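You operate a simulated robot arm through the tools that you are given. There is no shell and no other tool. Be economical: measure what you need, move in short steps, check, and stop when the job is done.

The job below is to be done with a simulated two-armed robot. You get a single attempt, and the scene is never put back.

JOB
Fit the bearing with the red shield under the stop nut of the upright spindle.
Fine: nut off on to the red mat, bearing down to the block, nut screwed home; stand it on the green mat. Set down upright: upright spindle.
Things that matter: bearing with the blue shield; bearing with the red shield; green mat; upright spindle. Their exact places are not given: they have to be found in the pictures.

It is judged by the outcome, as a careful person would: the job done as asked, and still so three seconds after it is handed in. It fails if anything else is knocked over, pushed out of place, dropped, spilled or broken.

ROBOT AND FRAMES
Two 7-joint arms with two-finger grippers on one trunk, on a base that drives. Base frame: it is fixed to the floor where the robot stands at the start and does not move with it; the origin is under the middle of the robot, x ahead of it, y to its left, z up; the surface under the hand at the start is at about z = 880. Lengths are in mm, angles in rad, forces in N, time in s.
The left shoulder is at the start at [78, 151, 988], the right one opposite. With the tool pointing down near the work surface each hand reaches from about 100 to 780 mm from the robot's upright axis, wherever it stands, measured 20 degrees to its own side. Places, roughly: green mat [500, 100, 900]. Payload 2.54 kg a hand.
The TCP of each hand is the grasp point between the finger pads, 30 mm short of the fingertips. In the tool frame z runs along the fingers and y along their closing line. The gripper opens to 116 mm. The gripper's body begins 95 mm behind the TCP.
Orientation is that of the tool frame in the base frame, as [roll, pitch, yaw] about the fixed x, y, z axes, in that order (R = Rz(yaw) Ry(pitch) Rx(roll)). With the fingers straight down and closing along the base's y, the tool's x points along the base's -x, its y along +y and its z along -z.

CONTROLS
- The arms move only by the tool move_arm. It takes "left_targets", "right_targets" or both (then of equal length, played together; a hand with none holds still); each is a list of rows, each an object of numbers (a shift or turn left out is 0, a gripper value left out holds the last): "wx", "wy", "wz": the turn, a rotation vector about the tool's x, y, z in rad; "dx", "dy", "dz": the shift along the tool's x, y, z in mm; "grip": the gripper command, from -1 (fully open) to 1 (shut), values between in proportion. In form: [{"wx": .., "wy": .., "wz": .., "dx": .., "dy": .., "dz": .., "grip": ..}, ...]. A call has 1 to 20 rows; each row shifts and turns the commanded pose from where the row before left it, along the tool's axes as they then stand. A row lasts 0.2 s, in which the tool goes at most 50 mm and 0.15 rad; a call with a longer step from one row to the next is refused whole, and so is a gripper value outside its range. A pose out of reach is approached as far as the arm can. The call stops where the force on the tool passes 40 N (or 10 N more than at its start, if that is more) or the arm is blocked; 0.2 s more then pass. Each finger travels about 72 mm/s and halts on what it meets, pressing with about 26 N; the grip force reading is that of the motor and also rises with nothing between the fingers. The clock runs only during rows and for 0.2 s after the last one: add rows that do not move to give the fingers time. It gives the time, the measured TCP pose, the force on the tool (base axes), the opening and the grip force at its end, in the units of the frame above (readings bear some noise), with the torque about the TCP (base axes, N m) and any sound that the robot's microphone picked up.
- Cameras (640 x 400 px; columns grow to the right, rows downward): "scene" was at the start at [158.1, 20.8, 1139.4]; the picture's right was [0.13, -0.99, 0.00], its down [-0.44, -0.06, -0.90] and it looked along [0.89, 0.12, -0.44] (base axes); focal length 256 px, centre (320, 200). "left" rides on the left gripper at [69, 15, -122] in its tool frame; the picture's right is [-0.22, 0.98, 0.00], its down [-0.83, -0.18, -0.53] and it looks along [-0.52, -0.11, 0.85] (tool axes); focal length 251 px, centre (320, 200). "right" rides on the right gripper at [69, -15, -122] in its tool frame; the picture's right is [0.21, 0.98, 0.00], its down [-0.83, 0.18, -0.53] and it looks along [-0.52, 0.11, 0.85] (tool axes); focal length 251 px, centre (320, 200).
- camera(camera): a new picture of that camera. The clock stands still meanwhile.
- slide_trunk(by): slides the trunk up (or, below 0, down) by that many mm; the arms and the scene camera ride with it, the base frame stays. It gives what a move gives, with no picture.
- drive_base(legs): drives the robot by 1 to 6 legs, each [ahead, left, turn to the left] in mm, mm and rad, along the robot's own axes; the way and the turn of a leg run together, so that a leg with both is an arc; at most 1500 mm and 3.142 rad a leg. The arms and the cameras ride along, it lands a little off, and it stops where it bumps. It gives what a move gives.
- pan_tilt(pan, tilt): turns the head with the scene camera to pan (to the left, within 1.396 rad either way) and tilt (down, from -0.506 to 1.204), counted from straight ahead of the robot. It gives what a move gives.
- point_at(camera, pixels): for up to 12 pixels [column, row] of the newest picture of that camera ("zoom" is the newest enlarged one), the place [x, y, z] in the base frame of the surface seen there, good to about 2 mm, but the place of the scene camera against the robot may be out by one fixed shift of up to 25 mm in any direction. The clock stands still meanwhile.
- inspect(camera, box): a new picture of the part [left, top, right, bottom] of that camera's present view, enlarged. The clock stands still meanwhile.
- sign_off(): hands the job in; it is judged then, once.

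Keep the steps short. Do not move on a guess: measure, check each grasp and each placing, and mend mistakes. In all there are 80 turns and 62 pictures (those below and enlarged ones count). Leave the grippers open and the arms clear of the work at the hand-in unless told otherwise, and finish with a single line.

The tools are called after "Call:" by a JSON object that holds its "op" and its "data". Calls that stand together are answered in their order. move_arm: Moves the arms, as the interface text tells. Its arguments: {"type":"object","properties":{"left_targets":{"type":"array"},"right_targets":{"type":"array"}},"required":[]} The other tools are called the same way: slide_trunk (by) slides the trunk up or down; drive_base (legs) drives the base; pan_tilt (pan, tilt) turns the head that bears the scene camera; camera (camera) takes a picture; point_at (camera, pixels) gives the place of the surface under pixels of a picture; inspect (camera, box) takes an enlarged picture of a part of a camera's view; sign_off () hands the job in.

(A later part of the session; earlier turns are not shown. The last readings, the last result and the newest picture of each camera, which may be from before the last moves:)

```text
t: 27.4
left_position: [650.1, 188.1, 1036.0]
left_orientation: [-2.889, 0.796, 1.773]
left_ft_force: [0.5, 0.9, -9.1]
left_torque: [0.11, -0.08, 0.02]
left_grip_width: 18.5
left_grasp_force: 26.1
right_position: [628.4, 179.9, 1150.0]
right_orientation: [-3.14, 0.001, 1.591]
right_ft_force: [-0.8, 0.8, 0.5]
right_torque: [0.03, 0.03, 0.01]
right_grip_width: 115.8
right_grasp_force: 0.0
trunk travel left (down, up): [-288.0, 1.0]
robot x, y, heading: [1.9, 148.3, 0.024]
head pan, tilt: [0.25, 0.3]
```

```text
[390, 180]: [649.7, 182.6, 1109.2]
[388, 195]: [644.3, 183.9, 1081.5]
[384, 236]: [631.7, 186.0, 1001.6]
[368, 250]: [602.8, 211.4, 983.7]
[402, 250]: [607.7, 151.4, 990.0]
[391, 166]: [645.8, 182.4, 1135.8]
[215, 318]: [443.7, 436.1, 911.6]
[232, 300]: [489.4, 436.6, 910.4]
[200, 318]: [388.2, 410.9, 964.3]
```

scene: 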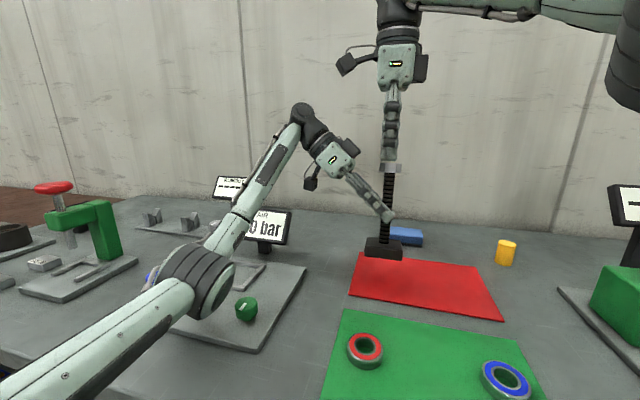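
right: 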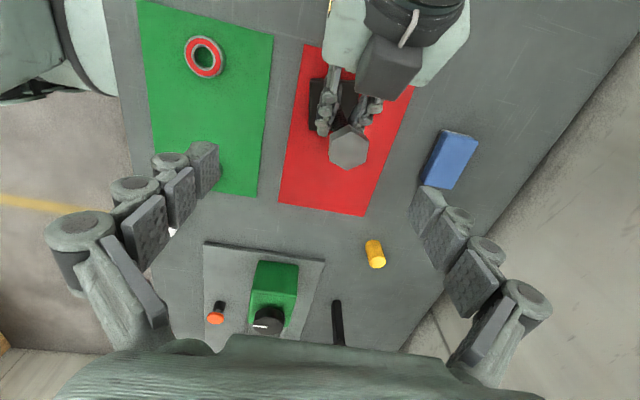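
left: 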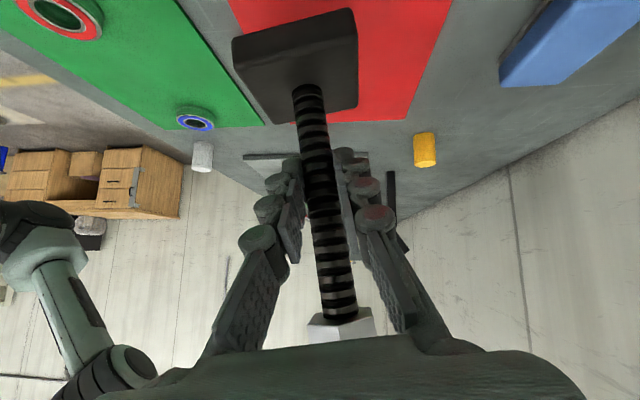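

Measured tilt is about 0.167 rad toward +x. I'll rotate the left hand to set the spindle upright and lift the right hand 20 mm, then look from above with the right camera.

Call:
{"op": "move_arm", "data": {"left_targets": [{}, {"wx": -0.055, "wy": -0.0164, "wz": 0.0624}, {"wx": -0.055, "wy": -0.0164, "wz": 0.0624}, {}], "right_targets": [{"dz": -20}, {}, {}, {}]}}

Call:
{"op": "camera", "data": {"camera": "right"}}

Call:
{"op": "camera", "data": {"camera": "left"}}

```text
t: 28.4
left_position: [651.5, 189.1, 1036.8]
left_orientation: [-3.132, 0.845, 1.598]
left_ft_force: [-0.5, 0.5, -9.3]
left_torque: [0.14, 0.01, -0.03]
left_grip_width: 19.2
left_grasp_force: 26.0
right_position: [627.3, 179.9, 1168.1]
right_orientation: [-3.139, -0.001, 1.593]
right_ft_force: [-0.8, -0.7, -0.2]
right_torque: [-0.01, -0.01, -0.02]
right_grip_width: 116.1
right_grasp_force: 0.0
trunk travel left (down, up): [-288.0, 1.0]
robot x, y, heading: [4.9, 148.5, 0.024]
head pan, tilt: [0.25, 0.3]
```

```text
30 pictures are left
```

right: 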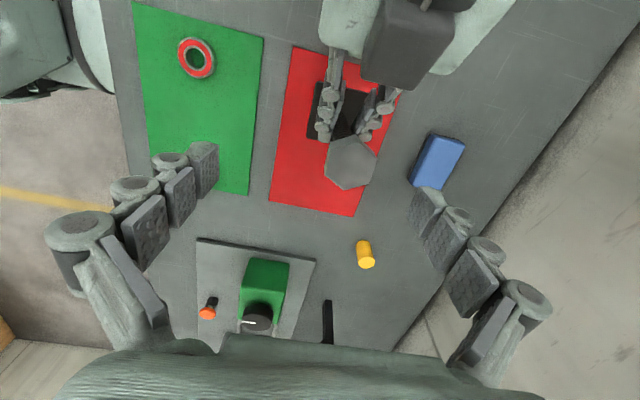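

```text
29 pictures are left
```

left: 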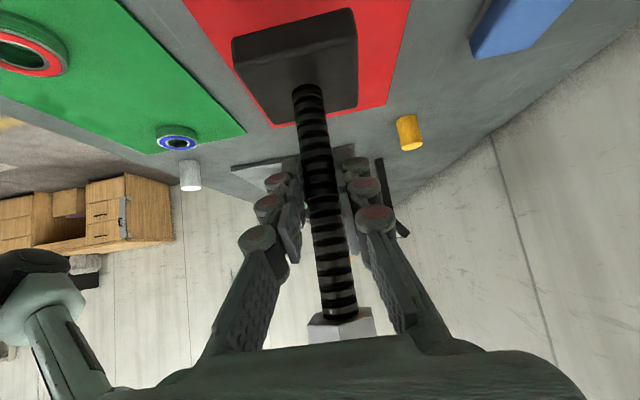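

I'll measure the nut's hexagon in the right view and the shaft in the left view.

Call:
{"op": "inspect", "data": {"camera": "right", "box": [300, 110, 400, 210]}}

Call:
{"op": "point_at", "data": {"camera": "left", "pixels": [[307, 100], [315, 150], [322, 200], [330, 250], [337, 290], [345, 330]]}}

```text
4.00 times, centred on (350, 160) of right
```

zoom: 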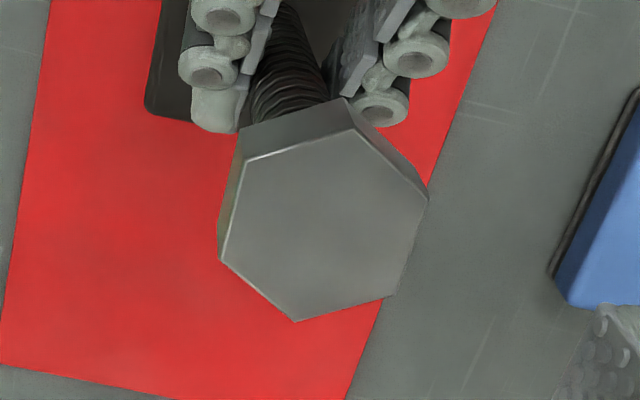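

```text
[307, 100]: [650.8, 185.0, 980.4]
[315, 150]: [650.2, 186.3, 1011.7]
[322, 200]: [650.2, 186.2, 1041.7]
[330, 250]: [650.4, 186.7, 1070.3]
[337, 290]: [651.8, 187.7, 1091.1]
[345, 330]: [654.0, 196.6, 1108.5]
```

Call:
{"op": "point_at", "data": {"camera": "zoom", "pixels": [[246, 165], [224, 258], [297, 318], [388, 292], [424, 202], [352, 133], [320, 225]]}}

```text
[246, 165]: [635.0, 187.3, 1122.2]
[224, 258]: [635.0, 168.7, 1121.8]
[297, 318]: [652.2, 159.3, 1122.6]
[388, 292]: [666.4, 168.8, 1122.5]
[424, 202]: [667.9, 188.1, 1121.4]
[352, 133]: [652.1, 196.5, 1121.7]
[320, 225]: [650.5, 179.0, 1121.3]
```

The spindle is upright. The nut's centre is (651.5,178), its top is at z 1122, and its flats face ±x, already in line with the right fingers. I'll centre the right hand, lower it over the nut and close.

Call:
{"op": "move_arm", "data": {"right_targets": [{"dy": 24.2, "dx": -2.4}, {}, {"dz": 18}, {"dz": 18}, {"dz": 17}, {"grip": 1}, {}, {}, {}, {}]}}

Call:
{"op": "camera", "data": {"camera": "right"}}

```text
t: 30.6
left_position: [651.5, 188.4, 1034.7]
left_orientation: [-3.125, 0.841, 1.597]
left_ft_force: [-21.2, -0.5, -24.0]
left_torque: [0.11, -1.05, -0.26]
left_grip_width: 26.4
left_grasp_force: 26.0
right_position: [629.7, 178.8, 1116.5]
right_orientation: [3.141, 0.001, 1.589]
right_ft_force: [22.2, -0.2, 15.2]
right_torque: [0.13, -0.97, 0.08]
right_grip_width: 35.8
right_grasp_force: 26.2
right hand out of reach, approached as far as the arm can: row 1
trunk travel left (down, up): [-288.0, 1.0]
robot x, y, heading: [4.3, 147.4, 0.024]
head pan, tilt: [0.25, 0.3]
```

```text
27 pictures are left
```

right: 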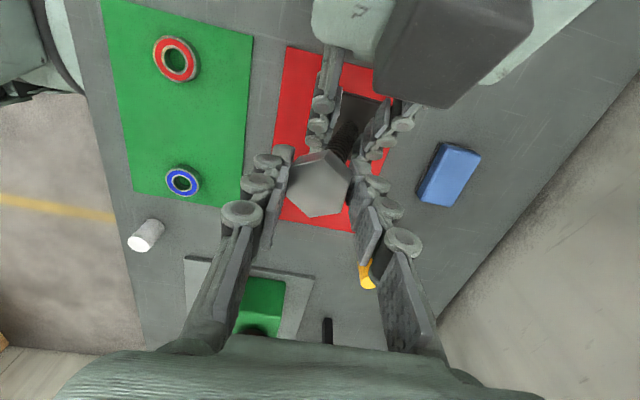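

The right hand fell short in x (629.7), so closing pulled the nut askew. I'll open the right hand at once, lift it clear, and then bring the spindle nearer to the robot.

Call:
{"op": "move_arm", "data": {"right_targets": [{"grip": -1}, {}, {}, {}, {"dz": -30}, {"dz": -30}, {}]}}

Call:
{"op": "camera", "data": {"camera": "left"}}

Call:
{"op": "camera", "data": {"camera": "right"}}

```text
t: 32.2
left_position: [650.0, 188.9, 1035.9]
left_orientation: [-3.129, 0.845, 1.597]
left_ft_force: [-0.9, 0.2, -9.6]
left_torque: [0.1, 0.01, 0.0]
left_grip_width: 18.4
left_grasp_force: 26.0
right_position: [628.7, 179.4, 1166.3]
right_orientation: [-3.138, 0.001, 1.593]
right_ft_force: [-0.1, -0.6, 0.6]
right_torque: [-0.03, 0.0, 0.0]
right_grip_width: 115.9
right_grasp_force: 0.0
right hand out of reach, approached as far as the arm can: row 6
trunk travel left (down, up): [-288.0, 1.0]
robot x, y, heading: [5.7, 148.6, 0.026]
head pan, tilt: [0.25, 0.3]
```

```text
26 pictures are left
```

left: 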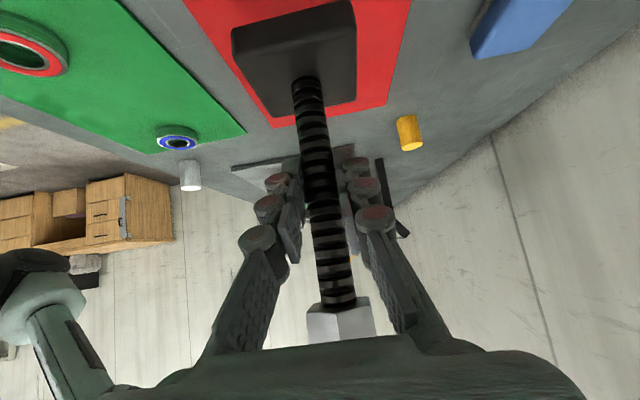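

```text
25 pictures are left
```

right: 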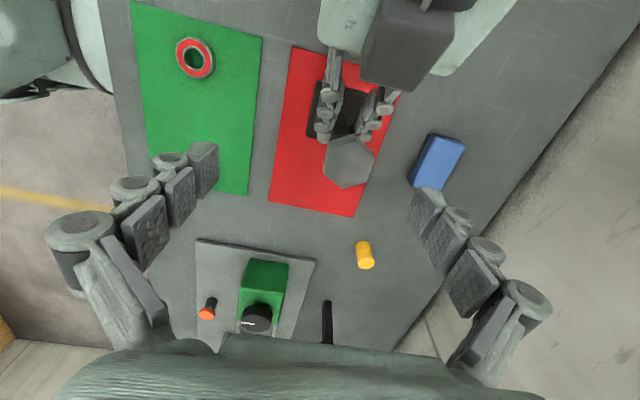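

The spindle sprang back and is still held (18.4 mm). I'll move it 55 mm toward the robot and 10 mm up, watch the elbow, and bring the right hand to above it.

Call:
{"op": "move_arm", "data": {"left_targets": [{"dy": -18, "dx": -2.5, "dz": -2.2}, {"dy": -18, "dx": -2.5, "dz": -2.2}, {"dy": -19, "dx": -2.5, "dz": -2.2}, {}], "right_targets": [{"dy": -15, "dz": -5}, {"dy": -15, "dz": -5}, {"dy": -15, "dz": -5}, {}]}}

Call:
{"op": "inspect", "data": {"camera": "right", "box": [270, 100, 430, 200]}}

Call:
{"op": "camera", "data": {"camera": "scene"}}

```text
t: 33.2
left_position: [591.4, 179.2, 1059.5]
left_orientation: [3.126, 0.839, 1.575]
left_ft_force: [-0.8, 0.5, -8.5]
left_torque: [0.1, 0.05, -0.01]
left_grip_width: 18.7
left_grasp_force: 26.3
right_position: [579.7, 170.7, 1186.8]
right_orientation: [3.14, -0.009, 1.59]
right_ft_force: [0.4, 0.3, -0.7]
right_torque: [-0.04, 0.04, -0.01]
right_grip_width: 116.0
right_grasp_force: 0.0
trunk travel left (down, up): [-288.0, 1.0]
robot x, y, heading: [2.2, 148.2, 0.024]
head pan, tilt: [0.25, 0.3]
```

```text
4.00 times, centred on (350, 150) of right
```

zoom: 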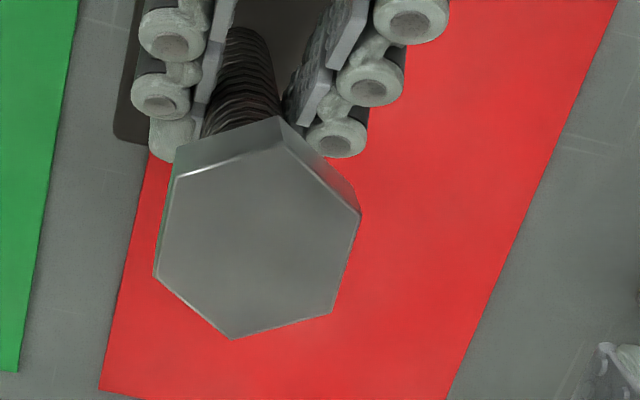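

```text
23 pictures are left
```

scene: 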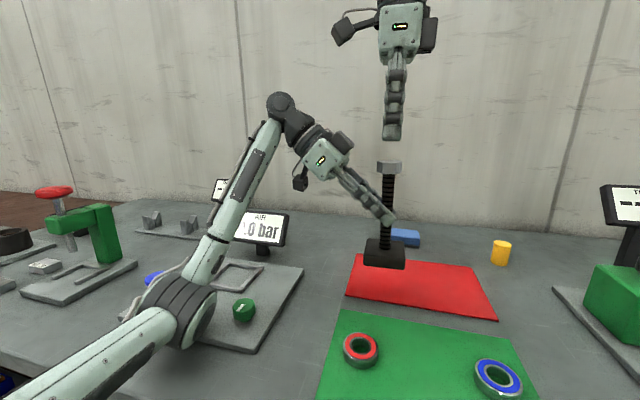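

The robot tips slightly again (elbow down) when the spindle comes nearer. Moving it right and forward suits both arms: the right shoulder gets closer and the left arm straightens. I'll shift the spindle +40 x, −70 y, with the right hand going along higher up.

Call:
{"op": "move_arm", "data": {"left_targets": [{"dy": 20}, {"dy": 20}, {"dx": -15.6, "dz": 17.4}, {"dx": -15.6, "dz": 17.4}, {"dx": -15.6, "dz": 17.4}, {}], "right_targets": [{"dy": 10}, {"dy": 10}, {"dx": -23}, {"dx": -23}, {"dx": -24}, {}]}}

Call:
{"op": "camera", "data": {"camera": "scene"}}

```text
t: 34.6
left_position: [632.5, 116.0, 1048.3]
left_orientation: [-3.138, 0.847, 1.591]
left_ft_force: [0.2, -0.5, -9.1]
left_torque: [0.11, 0.0, 0.02]
left_grip_width: 18.6
left_grasp_force: 25.5
right_position: [599.5, 108.9, 1186.9]
right_orientation: [3.141, 0.002, 1.592]
right_ft_force: [-0.3, -0.4, -0.2]
right_torque: [-0.04, 0.01, 0.0]
right_grip_width: 116.0
right_grasp_force: 0.0
trunk travel left (down, up): [-288.0, 1.0]
robot x, y, heading: [5.3, 150.1, 0.022]
head pan, tilt: [0.25, 0.3]
```

```text
22 pictures are left
```

scene: 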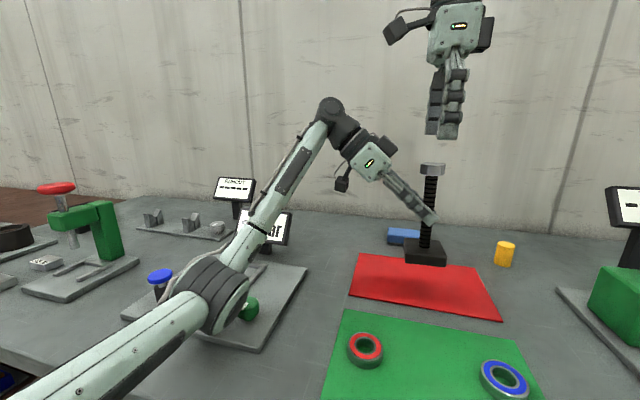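

No tipping now and the elbow is free. I'll move the right hand over the nut (+33 x, −4 y) and check that it really gets there.

Call:
{"op": "move_arm", "data": {"right_targets": [{"dz": 10, "dy": 11, "dx": -1}, {"dz": 10, "dy": 11, "dx": -1}, {"dy": 11, "dx": -2}, {}]}}

Call:
{"op": "inspect", "data": {"camera": "right", "box": [220, 80, 420, 205]}}

```text
t: 35.6
left_position: [633.4, 115.4, 1048.9]
left_orientation: [-3.138, 0.844, 1.593]
left_ft_force: [0.1, 0.2, -9.8]
left_torque: [0.11, 0.01, 0.02]
left_grip_width: 18.4
left_grasp_force: 26.5
right_position: [633.8, 104.1, 1165.6]
right_orientation: [3.14, 0.0, 1.593]
right_ft_force: [-0.7, -0.1, -0.2]
right_torque: [-0.02, 0.0, 0.02]
right_grip_width: 116.3
right_grasp_force: 0.0
trunk travel left (down, up): [-288.0, 1.0]
robot x, y, heading: [4.8, 145.5, 0.021]
head pan, tilt: [0.25, 0.3]
```

```text
3.20 times, centred on (320, 142) of right
```

zoom: 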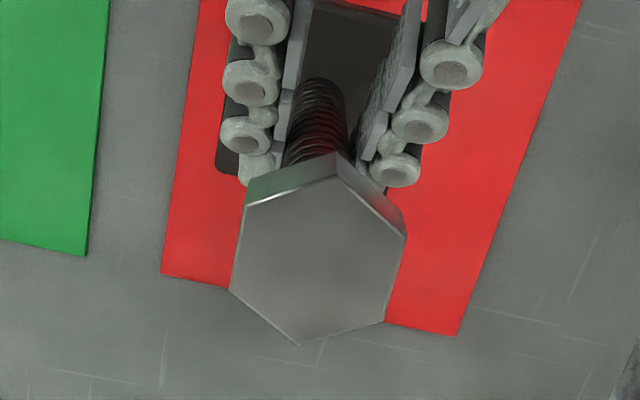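

Reached. I'll measure the hex again in this enlarged view.

Call:
{"op": "point_at", "data": {"camera": "zoom", "pixels": [[247, 210], [232, 288], [298, 340], [382, 318], [403, 240], [340, 185], [318, 262], [318, 120]]}}

```text
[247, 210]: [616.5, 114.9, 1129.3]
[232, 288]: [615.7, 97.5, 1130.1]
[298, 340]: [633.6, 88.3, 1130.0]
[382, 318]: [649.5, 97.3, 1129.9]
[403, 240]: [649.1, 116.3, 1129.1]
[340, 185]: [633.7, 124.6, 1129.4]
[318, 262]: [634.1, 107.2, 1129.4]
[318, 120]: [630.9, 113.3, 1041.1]
```

Nut centre (632.8,106.6), top 1129.5, flats in line. I'll centre, descend to z 1121 and close on the flats.

Call:
{"op": "move_arm", "data": {"right_targets": [{"dx": 2.5, "dy": -1, "dz": 15}, {"dz": 15}, {"dz": 14.5}, {"grip": 1}, {}, {}, {}, {}]}}

```text
t: 37.4
left_position: [634.0, 115.3, 1049.6]
left_orientation: [-3.139, 0.845, 1.592]
left_ft_force: [0.6, 0.4, -9.0]
left_torque: [0.09, 0.02, -0.01]
left_grip_width: 18.7
left_grasp_force: 25.5
right_position: [631.6, 106.9, 1121.0]
right_orientation: [3.14, 0.002, 1.593]
right_ft_force: [-0.1, 0.4, -0.4]
right_torque: [0.02, -0.02, 0.02]
right_grip_width: 32.3
right_grasp_force: 26.1
trunk travel left (down, up): [-288.0, 1.0]
robot x, y, heading: [3.4, 149.5, 0.025]
head pan, tilt: [0.25, 0.3]
```

Clean grip on the nut (32.3 mm) with no side force. I'll turn it a little counter-clockwise (0.56 rad) and read torque and force.

Call:
{"op": "move_arm", "data": {"right_targets": [{"wz": -0.14}, {"wz": -0.14}, {"wz": -0.14}, {"wz": -0.14}, {}]}}

Call:
{"op": "camera", "data": {"camera": "left"}}

```text
t: 38.6
left_position: [633.6, 115.4, 1049.8]
left_orientation: [-3.139, 0.845, 1.591]
left_ft_force: [7.4, -1.9, -9.9]
left_torque: [-0.05, -0.05, 0.12]
left_grip_width: 18.6
left_grasp_force: 26.3
right_position: [633.0, 106.6, 1120.6]
right_orientation: [3.14, -0.001, 2.156]
right_ft_force: [-8.4, 2.5, 0.1]
right_torque: [0.36, 0.63, -0.01]
right_grip_width: 32.9
right_grasp_force: 25.8
trunk travel left (down, up): [-288.0, 1.0]
robot x, y, heading: [5.1, 146.1, 0.025]
head pan, tilt: [0.25, 0.3]
```

```text
20 pictures are left
```

left: 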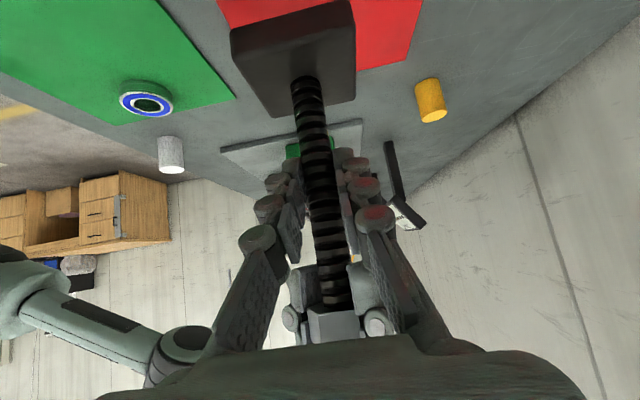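

The nut turns while the block holds still; forces are small. I'll keep unscrewing by another 2.5 rad with a slight rise.

Call:
{"op": "move_arm", "data": {"right_targets": [{"wz": -0.145, "dz": -0.1}, {"wz": -0.145, "dz": -0.1}, {"wz": -0.145, "dz": -0.1}, {"wz": -0.145, "dz": -0.1}, {"wz": -0.145, "dz": -0.1}, {"wz": -0.145, "dz": -0.1}, {"wz": -0.145, "dz": -0.1}, {"wz": -0.145, "dz": -0.1}, {"wz": -0.145, "dz": -0.1}, {"wz": -0.145, "dz": -0.1}, {"wz": -0.145, "dz": -0.1}, {"wz": -0.145, "dz": -0.1}, {"wz": -0.145, "dz": -0.1}, {"wz": -0.145, "dz": -0.1}, {"wz": -0.145, "dz": -0.1}, {"wz": -0.145, "dz": -0.1}, {"wz": -0.145, "dz": -0.1}, {}]}}

```text
t: 41.3
left_position: [628.2, 116.2, 1047.4]
left_orientation: [-3.131, 0.829, 1.578]
left_ft_force: [-10.4, 1.7, -11.4]
left_torque: [0.44, -0.73, 0.02]
left_grip_width: 24.5
left_grasp_force: 26.2
right_position: [611.2, 109.7, 1111.8]
right_orientation: [-3.133, 0.019, -2.373]
right_ft_force: [9.5, -2.7, 0.9]
right_torque: [-0.4, 0.11, -0.14]
right_grip_width: 33.9
right_grasp_force: 26.5
right hand out of reach, approached as far as the arm can: row 12, 13
trunk travel left (down, up): [-288.0, 1.0]
robot x, y, heading: [4.3, 148.8, 0.023]
head pan, tilt: [0.25, 0.3]
stopped in row 13 (left hand): the force on the tool passed its limit at 50 N (the readings are from after the stop); the commanded pose is now the measured one
```

The wrist hit its limit after about 2.2 rad and pulled the nut sideways. I'll open the right hand straight away, rise, and look.

Call:
{"op": "move_arm", "data": {"right_targets": [{"grip": -0.2}, {}, {}, {"dz": -20}, {"dz": -20}, {}]}}

Call:
{"op": "camera", "data": {"camera": "right"}}

Call:
{"op": "camera", "data": {"camera": "left"}}

```text
t: 42.7
left_position: [628.4, 115.1, 1047.8]
left_orientation: [-3.133, 0.834, 1.578]
left_ft_force: [0.3, 1.1, -9.6]
left_torque: [0.16, 0.02, 0.01]
left_grip_width: 18.8
left_grasp_force: 26.2
right_position: [594.3, 111.1, 1144.1]
right_orientation: [-3.133, 0.02, -2.376]
right_ft_force: [-0.5, -0.6, -0.2]
right_torque: [0.0, -0.01, -0.02]
right_grip_width: 69.8
right_grasp_force: 0.5
right hand out of reach, approached as far as the arm can: row 4, 5
trunk travel left (down, up): [-288.0, 1.0]
robot x, y, heading: [5.6, 144.9, 0.022]
head pan, tilt: [0.25, 0.3]
```

```text
19 pictures are left
```

right: 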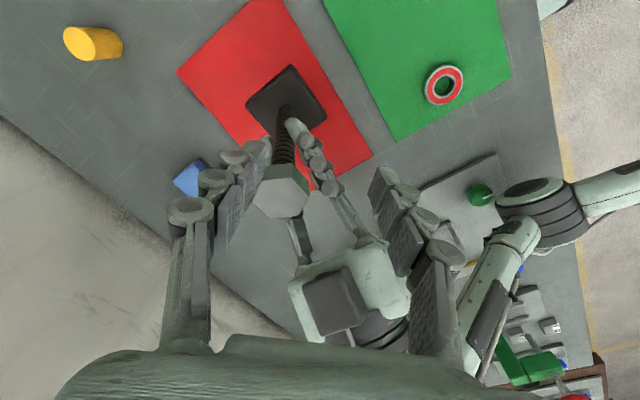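

```text
18 pictures are left
```

left: 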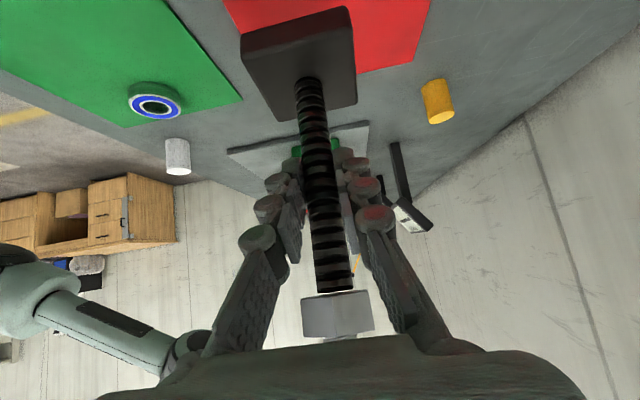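

In the left view the nut seems to have risen; there's a line between the shaft and the nut. I'll zoom in.

Call:
{"op": "inspect", "data": {"camera": "left", "box": [270, 240, 400, 345]}}

Call:
{"op": "inspect", "data": {"camera": "right", "box": [220, 80, 380, 240]}}

Call:
{"op": "point_at", "data": {"camera": "right", "pixels": [[281, 192], [257, 205], [272, 216], [301, 213], [309, 192], [270, 178], [290, 168], [284, 150], [288, 120]]}}

```text
3.81 times, centred on (335, 292) of left
```

zoom: 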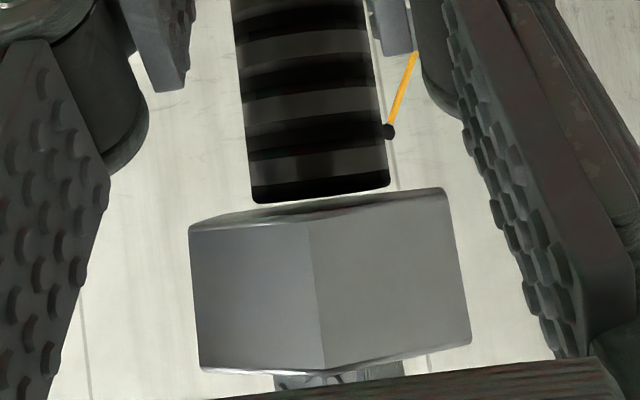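

```text
2.50 times, centred on (300, 160) of right
```

zoom: 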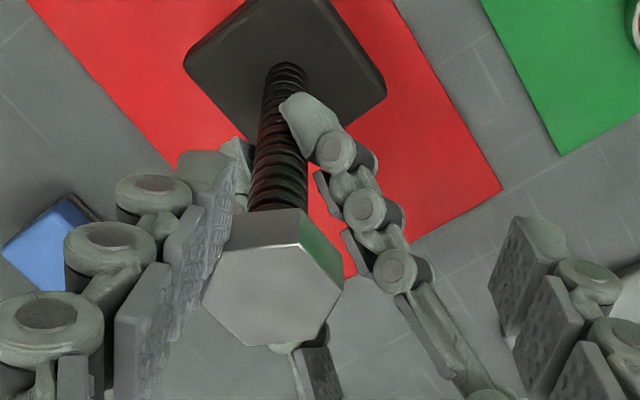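

```text
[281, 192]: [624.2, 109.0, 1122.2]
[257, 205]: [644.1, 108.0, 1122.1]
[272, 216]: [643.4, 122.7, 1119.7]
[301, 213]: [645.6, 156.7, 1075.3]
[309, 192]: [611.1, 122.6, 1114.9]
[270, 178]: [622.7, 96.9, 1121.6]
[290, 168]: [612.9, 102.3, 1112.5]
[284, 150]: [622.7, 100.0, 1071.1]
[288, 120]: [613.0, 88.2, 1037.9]
```

I'll measure the shaft line and the nut in the left view to see whether the spindle pivoted in the fingers and where the nut sits on it.

Call:
{"op": "point_at", "data": {"camera": "left", "pixels": [[307, 95], [314, 140], [322, 190], [328, 240], [334, 285], [337, 310], [336, 328], [305, 310], [370, 305], [245, 35], [300, 118], [355, 100]]}}

Call:
{"op": "pan_tilt", "data": {"pan": -0.05, "tilt": 0.3}}

Call:
{"op": "inspect", "data": {"camera": "scene", "box": [240, 100, 420, 280]}}

```text
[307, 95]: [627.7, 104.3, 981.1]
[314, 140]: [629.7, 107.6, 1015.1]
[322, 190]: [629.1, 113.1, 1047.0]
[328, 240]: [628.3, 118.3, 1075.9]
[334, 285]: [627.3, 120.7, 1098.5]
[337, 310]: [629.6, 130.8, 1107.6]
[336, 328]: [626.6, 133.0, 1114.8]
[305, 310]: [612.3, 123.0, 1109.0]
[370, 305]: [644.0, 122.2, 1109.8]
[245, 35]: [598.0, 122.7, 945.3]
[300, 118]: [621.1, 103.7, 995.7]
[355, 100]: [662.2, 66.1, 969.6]
```

```text
t: 43.5
left_position: [629.3, 115.9, 1047.6]
left_orientation: [-3.132, 0.836, 1.579]
left_ft_force: [0.8, 0.6, -10.4]
left_torque: [0.15, 0.03, -0.01]
left_grip_width: 18.6
left_grasp_force: 26.4
right_position: [593.0, 111.6, 1143.6]
right_orientation: [-3.132, 0.021, -2.375]
right_ft_force: [0.1, -1.1, 0.2]
right_torque: [-0.01, -0.02, -0.06]
right_grip_width: 70.0
right_grasp_force: 0.2
trunk travel left (down, up): [-288.0, 1.0]
robot x, y, heading: [5.2, 146.3, 0.026]
head pan, tilt: [-0.051, 0.3]
```

```text
2.22 times, centred on (330, 190) of scene
```

zoom: 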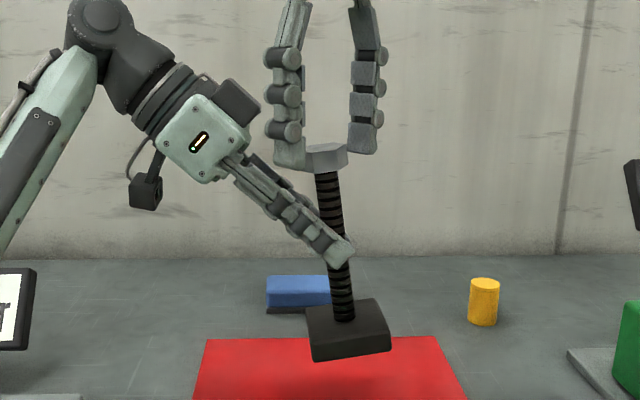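

The spindle pivoted about 0.145 rad in the fingers (top toward +y), and the nut is still on. I'll raise the right hand and turn it back, then correct the left hand by +0.145 about its closing axis.

Call:
{"op": "move_arm", "data": {"right_targets": [{"dz": -20}, {"wz": 0.143}, {"wz": 0.143}, {"wz": 0.143}, {"wz": 0.143}, {"wz": 0.143}, {"wz": 0.143}, {"wz": 0.143}, {"wz": 0.143}, {"wz": 0.143}, {"wz": 0.143}, {"wz": 0.143}, {"wz": 0.143}, {"wz": 0.143}, {"wz": 0.143}, {"wz": 0.143}, {"wz": 0.143}, {}], "left_targets": [{}, {}, {}, {}, {}, {}, {}, {}, {}, {}, {}, {}, {}, {}, {"wy": 0.0725}, {"wy": 0.0725}, {}, {}]}}

Call:
{"op": "move_arm", "data": {"right_targets": [{"wz": 0.142}, {"wz": 0.142}, {"wz": 0.142}, {"wz": 0.142}, {"wz": 0.142}, {"wz": 0.142}, {}]}}

Call:
{"op": "camera", "data": {"camera": "right"}}

Call:
{"op": "camera", "data": {"camera": "left"}}

```text
t: 47.3
left_position: [631.9, 116.6, 1044.2]
left_orientation: [-3.127, 0.689, 1.581]
left_ft_force: [0.2, 0.9, -8.8]
left_torque: [0.09, -0.02, 0.03]
left_grip_width: 18.4
left_grasp_force: 26.1
right_position: [588.9, 113.9, 1154.7]
right_orientation: [3.128, -0.006, 1.621]
right_ft_force: [0.1, -0.2, -0.4]
right_torque: [0.01, 0.04, 0.0]
right_grip_width: 69.7
right_grasp_force: 0.0
right hand out of reach, approached as far as the arm can: row 1
trunk travel left (down, up): [-288.0, 1.0]
robot x, y, heading: [4.4, 148.7, 0.026]
head pan, tilt: [-0.051, 0.3]
```

```text
t: 48.9
left_position: [632.1, 116.9, 1043.6]
left_orientation: [-3.128, 0.689, 1.58]
left_ft_force: [0.6, -0.9, -9.1]
left_torque: [0.14, -0.02, -0.01]
left_grip_width: 18.4
left_grasp_force: 26.3
right_position: [590.8, 112.1, 1154.8]
right_orientation: [3.137, -0.015, 0.77]
right_ft_force: [0.1, 0.1, 0.0]
right_torque: [0.03, 0.0, 0.01]
right_grip_width: 69.7
right_grasp_force: 0.1
trunk travel left (down, up): [-288.0, 1.0]
robot x, y, heading: [5.8, 148.2, 0.021]
head pan, tilt: [-0.051, 0.3]
```

```text
14 pictures are left
```

right: 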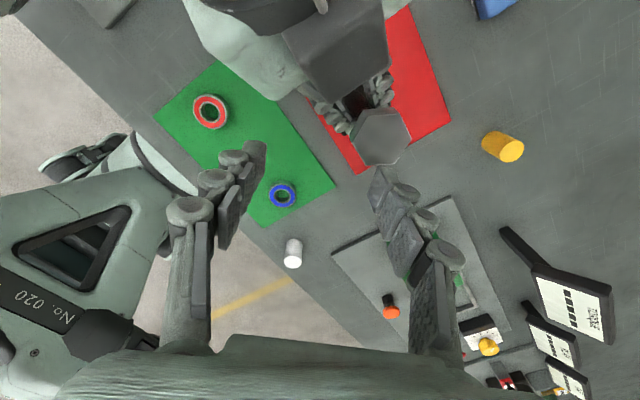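

```text
13 pictures are left
```

left: 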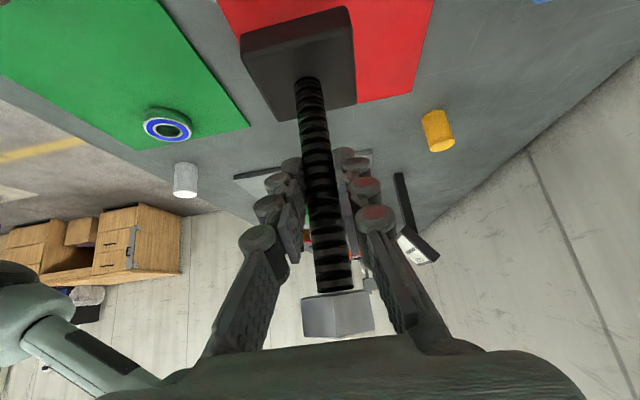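

Yaw 0.77 is reachable. I'll measure the nut in the right view and the shaft line in the left view; neither costs a picture.

Call:
{"op": "point_at", "data": {"camera": "right", "pixels": [[383, 138], [362, 120], [375, 110], [401, 119], [409, 142], [388, 162], [359, 152]]}}

Call:
{"op": "point_at", "data": {"camera": "left", "pixels": [[308, 95], [315, 140], [322, 190], [328, 240], [334, 280], [337, 308], [325, 298], [345, 328]]}}

```text
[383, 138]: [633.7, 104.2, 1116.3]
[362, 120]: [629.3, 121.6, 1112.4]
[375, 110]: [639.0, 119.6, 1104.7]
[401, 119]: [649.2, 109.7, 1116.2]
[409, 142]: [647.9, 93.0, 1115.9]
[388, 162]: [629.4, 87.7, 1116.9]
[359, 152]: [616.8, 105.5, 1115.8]
```

```text
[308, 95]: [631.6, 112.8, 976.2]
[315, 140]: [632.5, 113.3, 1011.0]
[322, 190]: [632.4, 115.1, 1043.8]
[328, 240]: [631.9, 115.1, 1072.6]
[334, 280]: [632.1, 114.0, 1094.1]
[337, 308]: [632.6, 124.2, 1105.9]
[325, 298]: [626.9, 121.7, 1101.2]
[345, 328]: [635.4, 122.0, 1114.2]
```

I need the nut's angle precisely for the regrasp, so I'll enlarge once.

Call:
{"op": "inspect", "data": {"camera": "right", "box": [330, 90, 430, 180]}}

```text
4.44 times, centred on (380, 135) of right
```

zoom: 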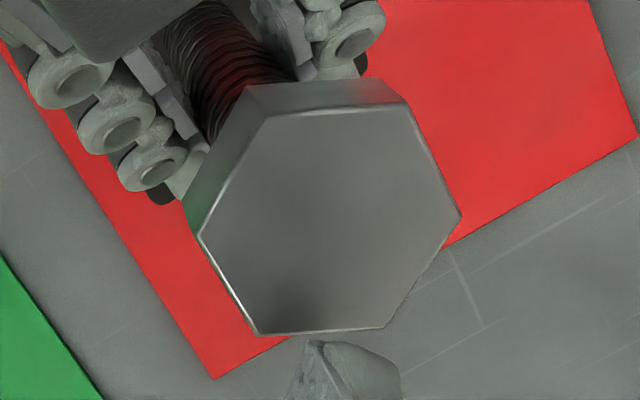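

Call:
{"op": "point_at", "data": {"camera": "zoom", "pixels": [[270, 118], [403, 107], [456, 214], [385, 326], [262, 331], [203, 235], [330, 220]]}}

Call:
{"op": "point_at", "data": {"camera": "left", "pixels": [[345, 90], [290, 110], [265, 60], [340, 30]]}}

```text
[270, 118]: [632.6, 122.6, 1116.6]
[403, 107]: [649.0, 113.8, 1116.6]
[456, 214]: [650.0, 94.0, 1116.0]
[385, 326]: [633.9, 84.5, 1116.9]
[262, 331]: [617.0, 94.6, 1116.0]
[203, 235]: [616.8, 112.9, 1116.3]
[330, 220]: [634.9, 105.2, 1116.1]
```

```text
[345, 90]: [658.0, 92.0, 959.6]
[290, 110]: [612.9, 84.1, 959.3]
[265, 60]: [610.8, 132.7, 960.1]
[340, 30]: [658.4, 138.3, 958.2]
```

Nut centre (633.2,103.7), top 1116.3, block top 959.5; flats face ±x again after about 120° of turn. I'll go to yaw 0.524 (also on flats), centre over the nut, and read the pose before descending.

Call:
{"op": "move_arm", "data": {"right_targets": [{"wz": 0.123}, {"wz": 0.123}, {"dx": 16, "dy": 14}, {"dx": 16.5, "dy": 14.5}, {}]}}

```text
t: 50.1
left_position: [633.0, 116.6, 1044.5]
left_orientation: [-3.128, 0.692, 1.584]
left_ft_force: [9.7, 1.7, -5.3]
left_torque: [0.08, 1.07, -0.32]
left_grip_width: 18.8
left_grasp_force: 26.1
right_position: [632.5, 105.9, 1156.1]
right_orientation: [-3.141, -0.013, 0.527]
right_ft_force: [-9.7, -1.4, -2.9]
right_torque: [-0.15, -0.06, 0.42]
right_grip_width: 70.9
right_grasp_force: 1.1
trunk travel left (down, up): [-288.0, 1.0]
robot x, y, heading: [2.7, 146.6, 0.023]
head pan, tilt: [-0.051, 0.3]
```

Light contact (10 N): the right hand's widely opened finger touches the left hand's housing. I'll narrow the opening to about 46 mm and re-read.

Call:
{"op": "move_arm", "data": {"right_targets": [{"grip": 0.2}, {}, {}, {}]}}

```text
t: 51.1
left_position: [632.4, 116.7, 1045.0]
left_orientation: [-3.128, 0.689, 1.581]
left_ft_force: [0.6, 0.5, -10.0]
left_torque: [0.13, -0.03, 0.02]
left_grip_width: 18.7
left_grasp_force: 26.1
right_position: [632.7, 106.5, 1155.5]
right_orientation: [3.141, -0.014, 0.525]
right_ft_force: [-0.6, 0.4, 0.3]
right_torque: [0.01, -0.05, 0.01]
right_grip_width: 46.4
right_grasp_force: 0.2
trunk travel left (down, up): [-288.0, 1.0]
robot x, y, heading: [4.9, 148.1, 0.026]
head pan, tilt: [-0.051, 0.3]
```

Free again. I'll centre precisely, descend only to z 1124 (fingertips stay above the left fingers), close, and turn 1.4 rad as a first stage.

Call:
{"op": "move_arm", "data": {"right_targets": [{"dx": -1, "dy": 2.7, "dz": 10}, {"dz": 11}, {"dz": 10.5}, {"grip": 1}, {}, {}, {}, {"wz": -0.14}, {"wz": -0.14}, {"wz": -0.14}, {"wz": -0.14}, {"wz": -0.14}, {"wz": -0.14}, {"wz": -0.14}, {"wz": -0.14}, {"wz": -0.14}, {"wz": -0.14}, {}]}}

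```text
t: 54.9
left_position: [633.1, 116.5, 1045.3]
left_orientation: [-3.128, 0.689, 1.58]
left_ft_force: [5.2, -11.7, -11.8]
left_torque: [0.26, -0.12, 0.06]
left_grip_width: 18.7
left_grasp_force: 25.7
right_position: [633.4, 102.9, 1125.0]
right_orientation: [3.128, -0.002, 1.927]
right_ft_force: [-5.6, 12.0, 1.9]
right_torque: [0.79, 0.56, -0.04]
right_grip_width: 32.9
right_grasp_force: 26.3
trunk travel left (down, up): [-288.0, 1.0]
robot x, y, heading: [2.3, 143.3, 0.025]
head pan, tilt: [-0.051, 0.3]
```

Turning well. I'll continue to yaw ≈ 3.66, then do a 3 mm lift test to see whether the thread is still engaged.

Call:
{"op": "move_arm", "data": {"right_targets": [{"wz": -0.1445}, {"wz": -0.1445}, {"wz": -0.1445}, {"wz": -0.1445}, {"wz": -0.1445}, {"wz": -0.1445}, {"wz": -0.1445}, {"wz": -0.1445}, {"wz": -0.1445}, {"wz": -0.1445}, {"wz": -0.1445}, {"wz": -0.1445}, {}]}}

Call:
{"op": "move_arm", "data": {"right_targets": [{"dz": -1.5}, {"dz": -1.5}, {}]}}

```text
t: 57.7
left_position: [631.6, 115.3, 1043.6]
left_orientation: [-3.126, 0.69, 1.582]
left_ft_force: [-4.1, -2.7, -17.8]
left_torque: [0.11, 0.11, -0.05]
left_grip_width: 18.6
left_grasp_force: 26.2
right_position: [632.4, 102.8, 1124.4]
right_orientation: [-3.14, 0.015, -2.622]
right_ft_force: [2.9, 3.6, 8.3]
right_torque: [0.41, -0.35, 0.01]
right_grip_width: 33.0
right_grasp_force: 26.2
trunk travel left (down, up): [-288.0, 1.0]
robot x, y, heading: [5.2, 146.1, 0.026]
head pan, tilt: [-0.051, 0.3]
```

```text
t: 58.5
left_position: [633.6, 117.2, 1045.4]
left_orientation: [-3.129, 0.691, 1.579]
left_ft_force: [-3.0, 0.6, -9.5]
left_torque: [-0.05, 0.04, -0.02]
left_grip_width: 18.8
left_grasp_force: 25.6
right_position: [632.9, 104.0, 1126.9]
right_orientation: [-3.138, 0.014, -2.624]
right_ft_force: [2.8, -0.1, -0.2]
right_torque: [0.15, -0.21, -0.01]
right_grip_width: 33.1
right_grasp_force: 25.8
trunk travel left (down, up): [-288.0, 1.0]
robot x, y, heading: [6.9, 147.7, 0.023]
head pan, tilt: [-0.051, 0.3]
```

The thread pushed the nut up (8 N), and rising 2.5 mm relieved it. I'll lift 2.5 mm more to tell whether it's still engaged.

Call:
{"op": "move_arm", "data": {"right_targets": [{"dz": -1.25}, {"dz": -1.25}, {}]}}

```text
t: 59.3
left_position: [631.9, 116.3, 1046.8]
left_orientation: [-3.131, 0.693, 1.58]
left_ft_force: [-1.1, -1.4, 3.8]
left_torque: [-0.12, 0.01, -0.02]
left_grip_width: 18.4
left_grasp_force: 26.6
right_position: [634.4, 102.2, 1128.6]
right_orientation: [-3.14, 0.012, -2.624]
right_ft_force: [1.0, 1.1, -13.4]
right_torque: [0.13, -0.12, 0.05]
right_grip_width: 32.8
right_grasp_force: 25.5
trunk travel left (down, up): [-288.0, 1.0]
robot x, y, heading: [7.1, 148.6, 0.029]
head pan, tilt: [-0.051, 0.3]
```

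Still engaged (−13 N), so I'll run a full cycle: relax, open to 46 mm, turn back π around the nut, close, and unscrew π again with a slight upward follow so a release will show in the force.

Call:
{"op": "move_arm", "data": {"right_targets": [{"dz": 1.5}, {"grip": 0.2}, {}, {}, {"wz": 0.1428}, {"wz": 0.1428}, {"wz": 0.1428}, {"wz": 0.1428}, {"wz": 0.1428}, {"wz": 0.1428}, {"wz": 0.1428}, {"wz": 0.1428}, {"wz": 0.1428}, {"wz": 0.1428}, {"wz": 0.1428}, {"wz": 0.1428}, {"wz": 0.1428}, {"wz": 0.1428}, {"wz": 0.1428}, {"wz": 0.1428}]}}

Call:
{"op": "move_arm", "data": {"right_targets": [{"wz": 0.1428}, {"wz": 0.1428}, {"wz": 0.1428}, {"wz": 0.1428}, {"wz": 0.1428}, {"wz": 0.1428}, {"grip": 1}, {}, {}, {"wz": -0.1428, "dz": -0.1}, {"wz": -0.1428, "dz": -0.1}, {"wz": -0.1428, "dz": -0.1}, {"wz": -0.1428, "dz": -0.1}, {"wz": -0.1428, "dz": -0.1}, {"wz": -0.1428, "dz": -0.1}, {"wz": -0.1428, "dz": -0.1}, {"wz": -0.1428, "dz": -0.1}, {"wz": -0.1428, "dz": -0.1}, {"wz": -0.1428, "dz": -0.1}]}}

Call:
{"op": "move_arm", "data": {"right_targets": [{"wz": -0.1428, "dz": -0.1}, {"wz": -0.1428, "dz": -0.1}, {"wz": -0.1428, "dz": -0.1}, {"wz": -0.1428, "dz": -0.1}, {"wz": -0.1428, "dz": -0.1}, {"wz": -0.1428, "dz": -0.1}, {"wz": -0.1428, "dz": -0.1}, {"wz": -0.1428, "dz": -0.1}, {"wz": -0.1428, "dz": -0.1}, {"wz": -0.1428, "dz": -0.1}, {"wz": -0.1428, "dz": -0.1}, {"wz": -0.1428, "dz": -0.1}, {}]}}

```text
t: 63.5
left_position: [631.2, 117.3, 1044.4]
left_orientation: [-3.128, 0.691, 1.582]
left_ft_force: [0.0, 0.0, -9.9]
left_torque: [0.11, 0.01, 0.0]
left_grip_width: 18.6
left_grasp_force: 25.8
right_position: [633.5, 102.1, 1128.1]
right_orientation: [3.13, -0.01, 1.372]
right_ft_force: [0.4, 0.2, 0.3]
right_torque: [0.04, 0.0, 0.01]
right_grip_width: 46.5
right_grasp_force: 0.2
trunk travel left (down, up): [-288.0, 1.0]
robot x, y, heading: [7.5, 146.2, 0.027]
head pan, tilt: [-0.051, 0.3]
```

```text
t: 67.5
left_position: [633.0, 117.0, 1044.5]
left_orientation: [-3.128, 0.69, 1.581]
left_ft_force: [-0.9, -0.3, -9.2]
left_torque: [0.12, 0.01, -0.01]
left_grip_width: 18.6
left_grasp_force: 26.2
right_position: [632.2, 103.5, 1128.9]
right_orientation: [3.128, -0.001, 1.951]
right_ft_force: [-0.2, -0.2, -0.3]
right_torque: [0.02, 0.03, -0.01]
right_grip_width: 33.8
right_grasp_force: 25.9
trunk travel left (down, up): [-288.0, 1.0]
robot x, y, heading: [9.2, 149.3, 0.026]
head pan, tilt: [-0.051, 0.3]
```

```text
t: 70.3
left_position: [632.1, 115.7, 1043.6]
left_orientation: [-3.128, 0.69, 1.581]
left_ft_force: [-0.3, -0.3, -8.8]
left_torque: [0.12, 0.01, 0.04]
left_grip_width: 18.6
left_grasp_force: 26.1
right_position: [633.4, 103.3, 1129.8]
right_orientation: [-3.14, 0.014, -2.62]
right_ft_force: [0.0, 0.9, -0.2]
right_torque: [0.06, -0.01, 0.0]
right_grip_width: 33.4
right_grasp_force: 26.0
trunk travel left (down, up): [-288.0, 1.0]
robot x, y, heading: [8.1, 147.0, 0.026]
head pan, tilt: [-0.051, 0.3]
```

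No coupling force at all now; the nut seems free in the right hand. I'll lift 10 mm and read.

Call:
{"op": "move_arm", "data": {"right_targets": [{"dz": -3}, {"dz": -3}, {"dz": -4}, {}]}}

Call:
{"op": "inspect", "data": {"camera": "scene", "box": [260, 90, 420, 270]}}

```text
t: 71.3
left_position: [632.5, 115.2, 1043.3]
left_orientation: [-3.127, 0.689, 1.582]
left_ft_force: [0.4, -0.3, -8.7]
left_torque: [0.12, 0.0, 0.06]
left_grip_width: 18.7
left_grasp_force: 25.7
right_position: [633.5, 102.1, 1140.4]
right_orientation: [-3.139, 0.013, -2.624]
right_ft_force: [0.1, -0.5, -0.7]
right_torque: [0.0, -0.02, 0.04]
right_grip_width: 33.5
right_grasp_force: 26.3
trunk travel left (down, up): [-288.0, 1.0]
robot x, y, heading: [-0.2, 149.7, 0.026]
head pan, tilt: [-0.051, 0.3]
```

```text
2.22 times, centred on (340, 180) of scene
```

zoom: 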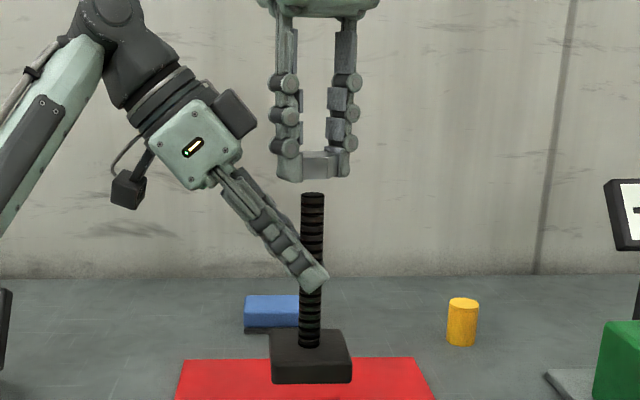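

The nut is off and held in the right hand. I'll get the red mat's corners from the last full scene picture to choose a spot.

Call:
{"op": "point_at", "data": {"camera": "scene", "pixels": [[362, 257], [352, 293], [494, 317], [472, 270], [420, 303], [425, 290], [345, 313], [505, 340], [365, 350], [505, 378]]}}

Call:
{"op": "point_at", "data": {"camera": "left", "pixels": [[222, 8], [250, 20], [420, 60], [428, 20], [360, 98], [240, 120], [130, 145], [165, 128], [145, 128], [188, 128], [165, 108], [165, 138]]}}

```text
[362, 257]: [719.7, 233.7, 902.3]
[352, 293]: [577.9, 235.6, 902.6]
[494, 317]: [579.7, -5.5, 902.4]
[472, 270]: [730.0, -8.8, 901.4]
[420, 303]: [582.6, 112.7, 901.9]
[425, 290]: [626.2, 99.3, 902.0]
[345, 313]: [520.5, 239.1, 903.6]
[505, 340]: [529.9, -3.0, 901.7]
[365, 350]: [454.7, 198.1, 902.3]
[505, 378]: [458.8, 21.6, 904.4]
```

```text
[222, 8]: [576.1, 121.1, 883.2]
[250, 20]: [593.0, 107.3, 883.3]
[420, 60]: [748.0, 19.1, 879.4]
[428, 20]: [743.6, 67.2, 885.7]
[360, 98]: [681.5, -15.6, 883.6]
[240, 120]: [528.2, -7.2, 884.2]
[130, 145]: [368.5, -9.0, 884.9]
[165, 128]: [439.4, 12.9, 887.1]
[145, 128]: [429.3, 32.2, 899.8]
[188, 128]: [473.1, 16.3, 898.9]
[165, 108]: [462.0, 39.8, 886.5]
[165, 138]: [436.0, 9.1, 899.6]
```

Red mat: x 576–745, y −16 to 235, top z 883. I'll carry the nut to (610,25), turning the hand to yaw π so it stays clear of the spindle, and go down to z ≈ 965 first.

Call:
{"op": "move_arm", "data": {"right_targets": [{"dz": -25}, {"wz": 0.13}, {"wz": 0.13}, {"wz": 0.13}, {"wz": 0.13}, {"dx": 11.5, "dy": -38.5}, {"dx": 11.5, "dy": -38.5}, {}, {"dz": 40}, {"dz": 40}, {"dz": 40}, {"dz": 40}, {"dz": 40}, {}]}}

```text
t: 74.3
left_position: [632.3, 117.1, 1045.4]
left_orientation: [-3.128, 0.689, 1.58]
left_ft_force: [-0.2, 0.0, -9.4]
left_torque: [0.08, 0.0, 0.01]
left_grip_width: 18.4
left_grasp_force: 26.0
right_position: [610.7, 25.5, 963.5]
right_orientation: [3.135, 0.013, 3.141]
right_ft_force: [0.2, -0.3, -0.3]
right_torque: [-0.02, -0.02, 0.0]
right_grip_width: 33.2
right_grasp_force: 25.3
trunk travel left (down, up): [-288.0, 1.0]
robot x, y, heading: [3.4, 147.1, 0.025]
head pan, tilt: [-0.051, 0.3]
```

On target. I'll lower the rest slowly, watching the force.

Call:
{"op": "move_arm", "data": {"right_targets": [{"dz": 15}, {"dz": 15}, {"dz": 10}, {"dz": 4}, {"dz": 2}, {"dz": 1.5}, {}]}}

Call:
{"op": "inspect", "data": {"camera": "right", "box": [220, 80, 420, 240]}}

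```text
t: 75.9
left_position: [633.5, 115.5, 1045.0]
left_orientation: [-3.127, 0.689, 1.58]
left_ft_force: [0.4, 0.4, -9.2]
left_torque: [0.06, -0.03, 0.04]
left_grip_width: 18.7
left_grasp_force: 25.7
right_position: [611.9, 26.8, 917.4]
right_orientation: [3.137, 0.015, 3.141]
right_ft_force: [0.4, 0.4, -0.3]
right_torque: [0.0, 0.0, -0.01]
right_grip_width: 33.3
right_grasp_force: 26.3
trunk travel left (down, up): [-288.0, 1.0]
robot x, y, heading: [1.7, 144.8, 0.028]
head pan, tilt: [-0.051, 0.3]
```

```text
2.50 times, centred on (320, 160) of right
```

zoom: 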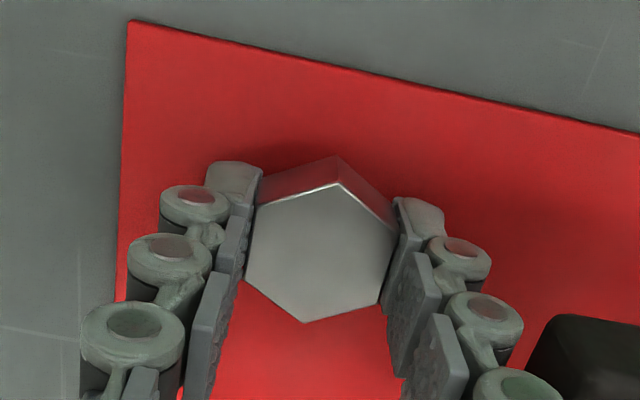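

Not touching yet. I'll continue in 1 mm steps.

Call:
{"op": "move_arm", "data": {"right_targets": [{"dz": 1}, {"dz": 1}, {"dz": 1}, {}]}}

Call:
{"op": "point_at", "data": {"camera": "zoom", "pixels": [[320, 250], [340, 187], [340, 160], [300, 318], [300, 100]]}}

```text
t: 76.9
left_position: [632.1, 116.5, 1044.1]
left_orientation: [-3.127, 0.688, 1.581]
left_ft_force: [0.3, 0.2, -9.3]
left_torque: [0.1, -0.05, 0.01]
left_grip_width: 18.6
left_grasp_force: 26.3
right_position: [613.2, 26.6, 915.1]
right_orientation: [3.134, 0.014, 3.14]
right_ft_force: [0.0, 0.0, -0.1]
right_torque: [0.03, -0.01, 0.01]
right_grip_width: 33.6
right_grasp_force: 26.1
trunk travel left (down, up): [-288.0, 1.0]
robot x, y, heading: [1.1, 147.5, 0.026]
head pan, tilt: [-0.051, 0.3]
```

```text
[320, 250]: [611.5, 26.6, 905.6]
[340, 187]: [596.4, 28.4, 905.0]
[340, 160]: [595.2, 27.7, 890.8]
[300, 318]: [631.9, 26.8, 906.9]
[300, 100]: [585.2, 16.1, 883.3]
```

The nut's top is 12 mm below the TCP, so its base is within about a millimetre of the mat. One more step of 1.5 mm, then I'll open gently and check.

Call:
{"op": "move_arm", "data": {"right_targets": [{"dz": 1}, {"dz": 0.5}, {}]}}

Call:
{"op": "move_arm", "data": {"right_targets": [{"grip": 0.3}, {}, {}, {"dz": -20}, {"dz": -40}, {"dz": -40}, {"dz": -40}, {"dz": -40}, {}]}}

Call:
{"op": "camera", "data": {"camera": "right"}}

```text
t: 77.7
left_position: [631.8, 116.7, 1046.5]
left_orientation: [-3.129, 0.691, 1.581]
left_ft_force: [-0.7, 0.5, -8.9]
left_torque: [0.14, -0.03, 0.01]
left_grip_width: 18.6
left_grasp_force: 26.3
right_position: [613.0, 26.5, 913.1]
right_orientation: [3.133, 0.017, 3.14]
right_ft_force: [4.1, 1.3, 9.9]
right_torque: [-0.21, -0.02, 0.12]
right_grip_width: 33.3
right_grasp_force: 25.6
trunk travel left (down, up): [-288.0, 1.0]
robot x, y, heading: [4.5, 145.3, 0.024]
head pan, tilt: [-0.051, 0.3]
```

```text
t: 79.7
left_position: [632.9, 116.4, 1043.7]
left_orientation: [-3.127, 0.689, 1.584]
left_ft_force: [1.1, 0.1, -8.7]
left_torque: [0.09, -0.01, 0.0]
left_grip_width: 18.7
left_grasp_force: 26.2
right_position: [611.3, 25.8, 1093.1]
right_orientation: [3.136, 0.013, 3.14]
right_ft_force: [0.5, 0.3, 0.1]
right_torque: [-0.01, 0.05, 0.0]
right_grip_width: 40.5
right_grasp_force: 0.0
trunk travel left (down, up): [-288.0, 1.0]
robot x, y, heading: [9.0, 146.8, 0.022]
head pan, tilt: [-0.051, 0.3]
```

```text
9 pictures are left
```

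right: 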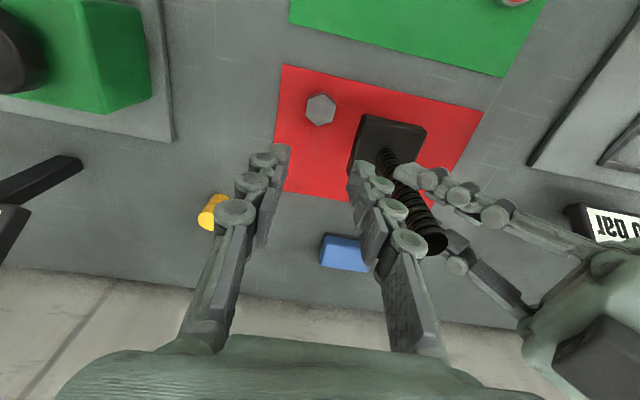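

The nut lies on the red mat at about (612,26). Next I'll drive back about 148 mm with the spindle held high, which brings it over the middle of the green mat between the bearings and leaves the left elbow in front of the table with nothing beneath it.

Call:
{"op": "drive_base", "data": {"legs": [[-148, 0, 0]]}}

Call:
{"op": "camera", "data": {"camera": "left"}}

```text
t: 81.1
left_position: [482.8, 113.6, 1044.8]
left_orientation: [-3.128, 0.692, 1.582]
left_ft_force: [-0.5, -0.1, -7.1]
left_torque: [0.15, -0.04, 0.03]
left_grip_width: 18.4
left_grasp_force: 26.2
right_position: [461.8, 22.0, 1094.0]
right_orientation: [3.138, 0.014, 3.138]
right_ft_force: [0.2, 0.0, -0.1]
right_torque: [0.03, -0.06, 0.01]
right_grip_width: 40.5
right_grasp_force: 0.0
trunk travel left (down, up): [-288.0, 1.0]
robot x, y, heading: [-141.7, 148.4, 0.024]
head pan, tilt: [-0.051, 0.3]
```

```text
8 pictures are left
```

left: 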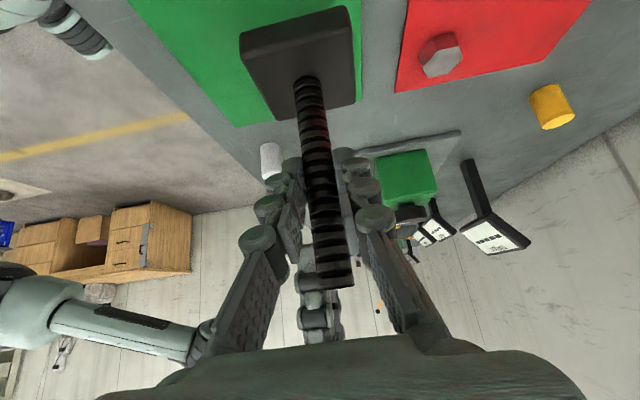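

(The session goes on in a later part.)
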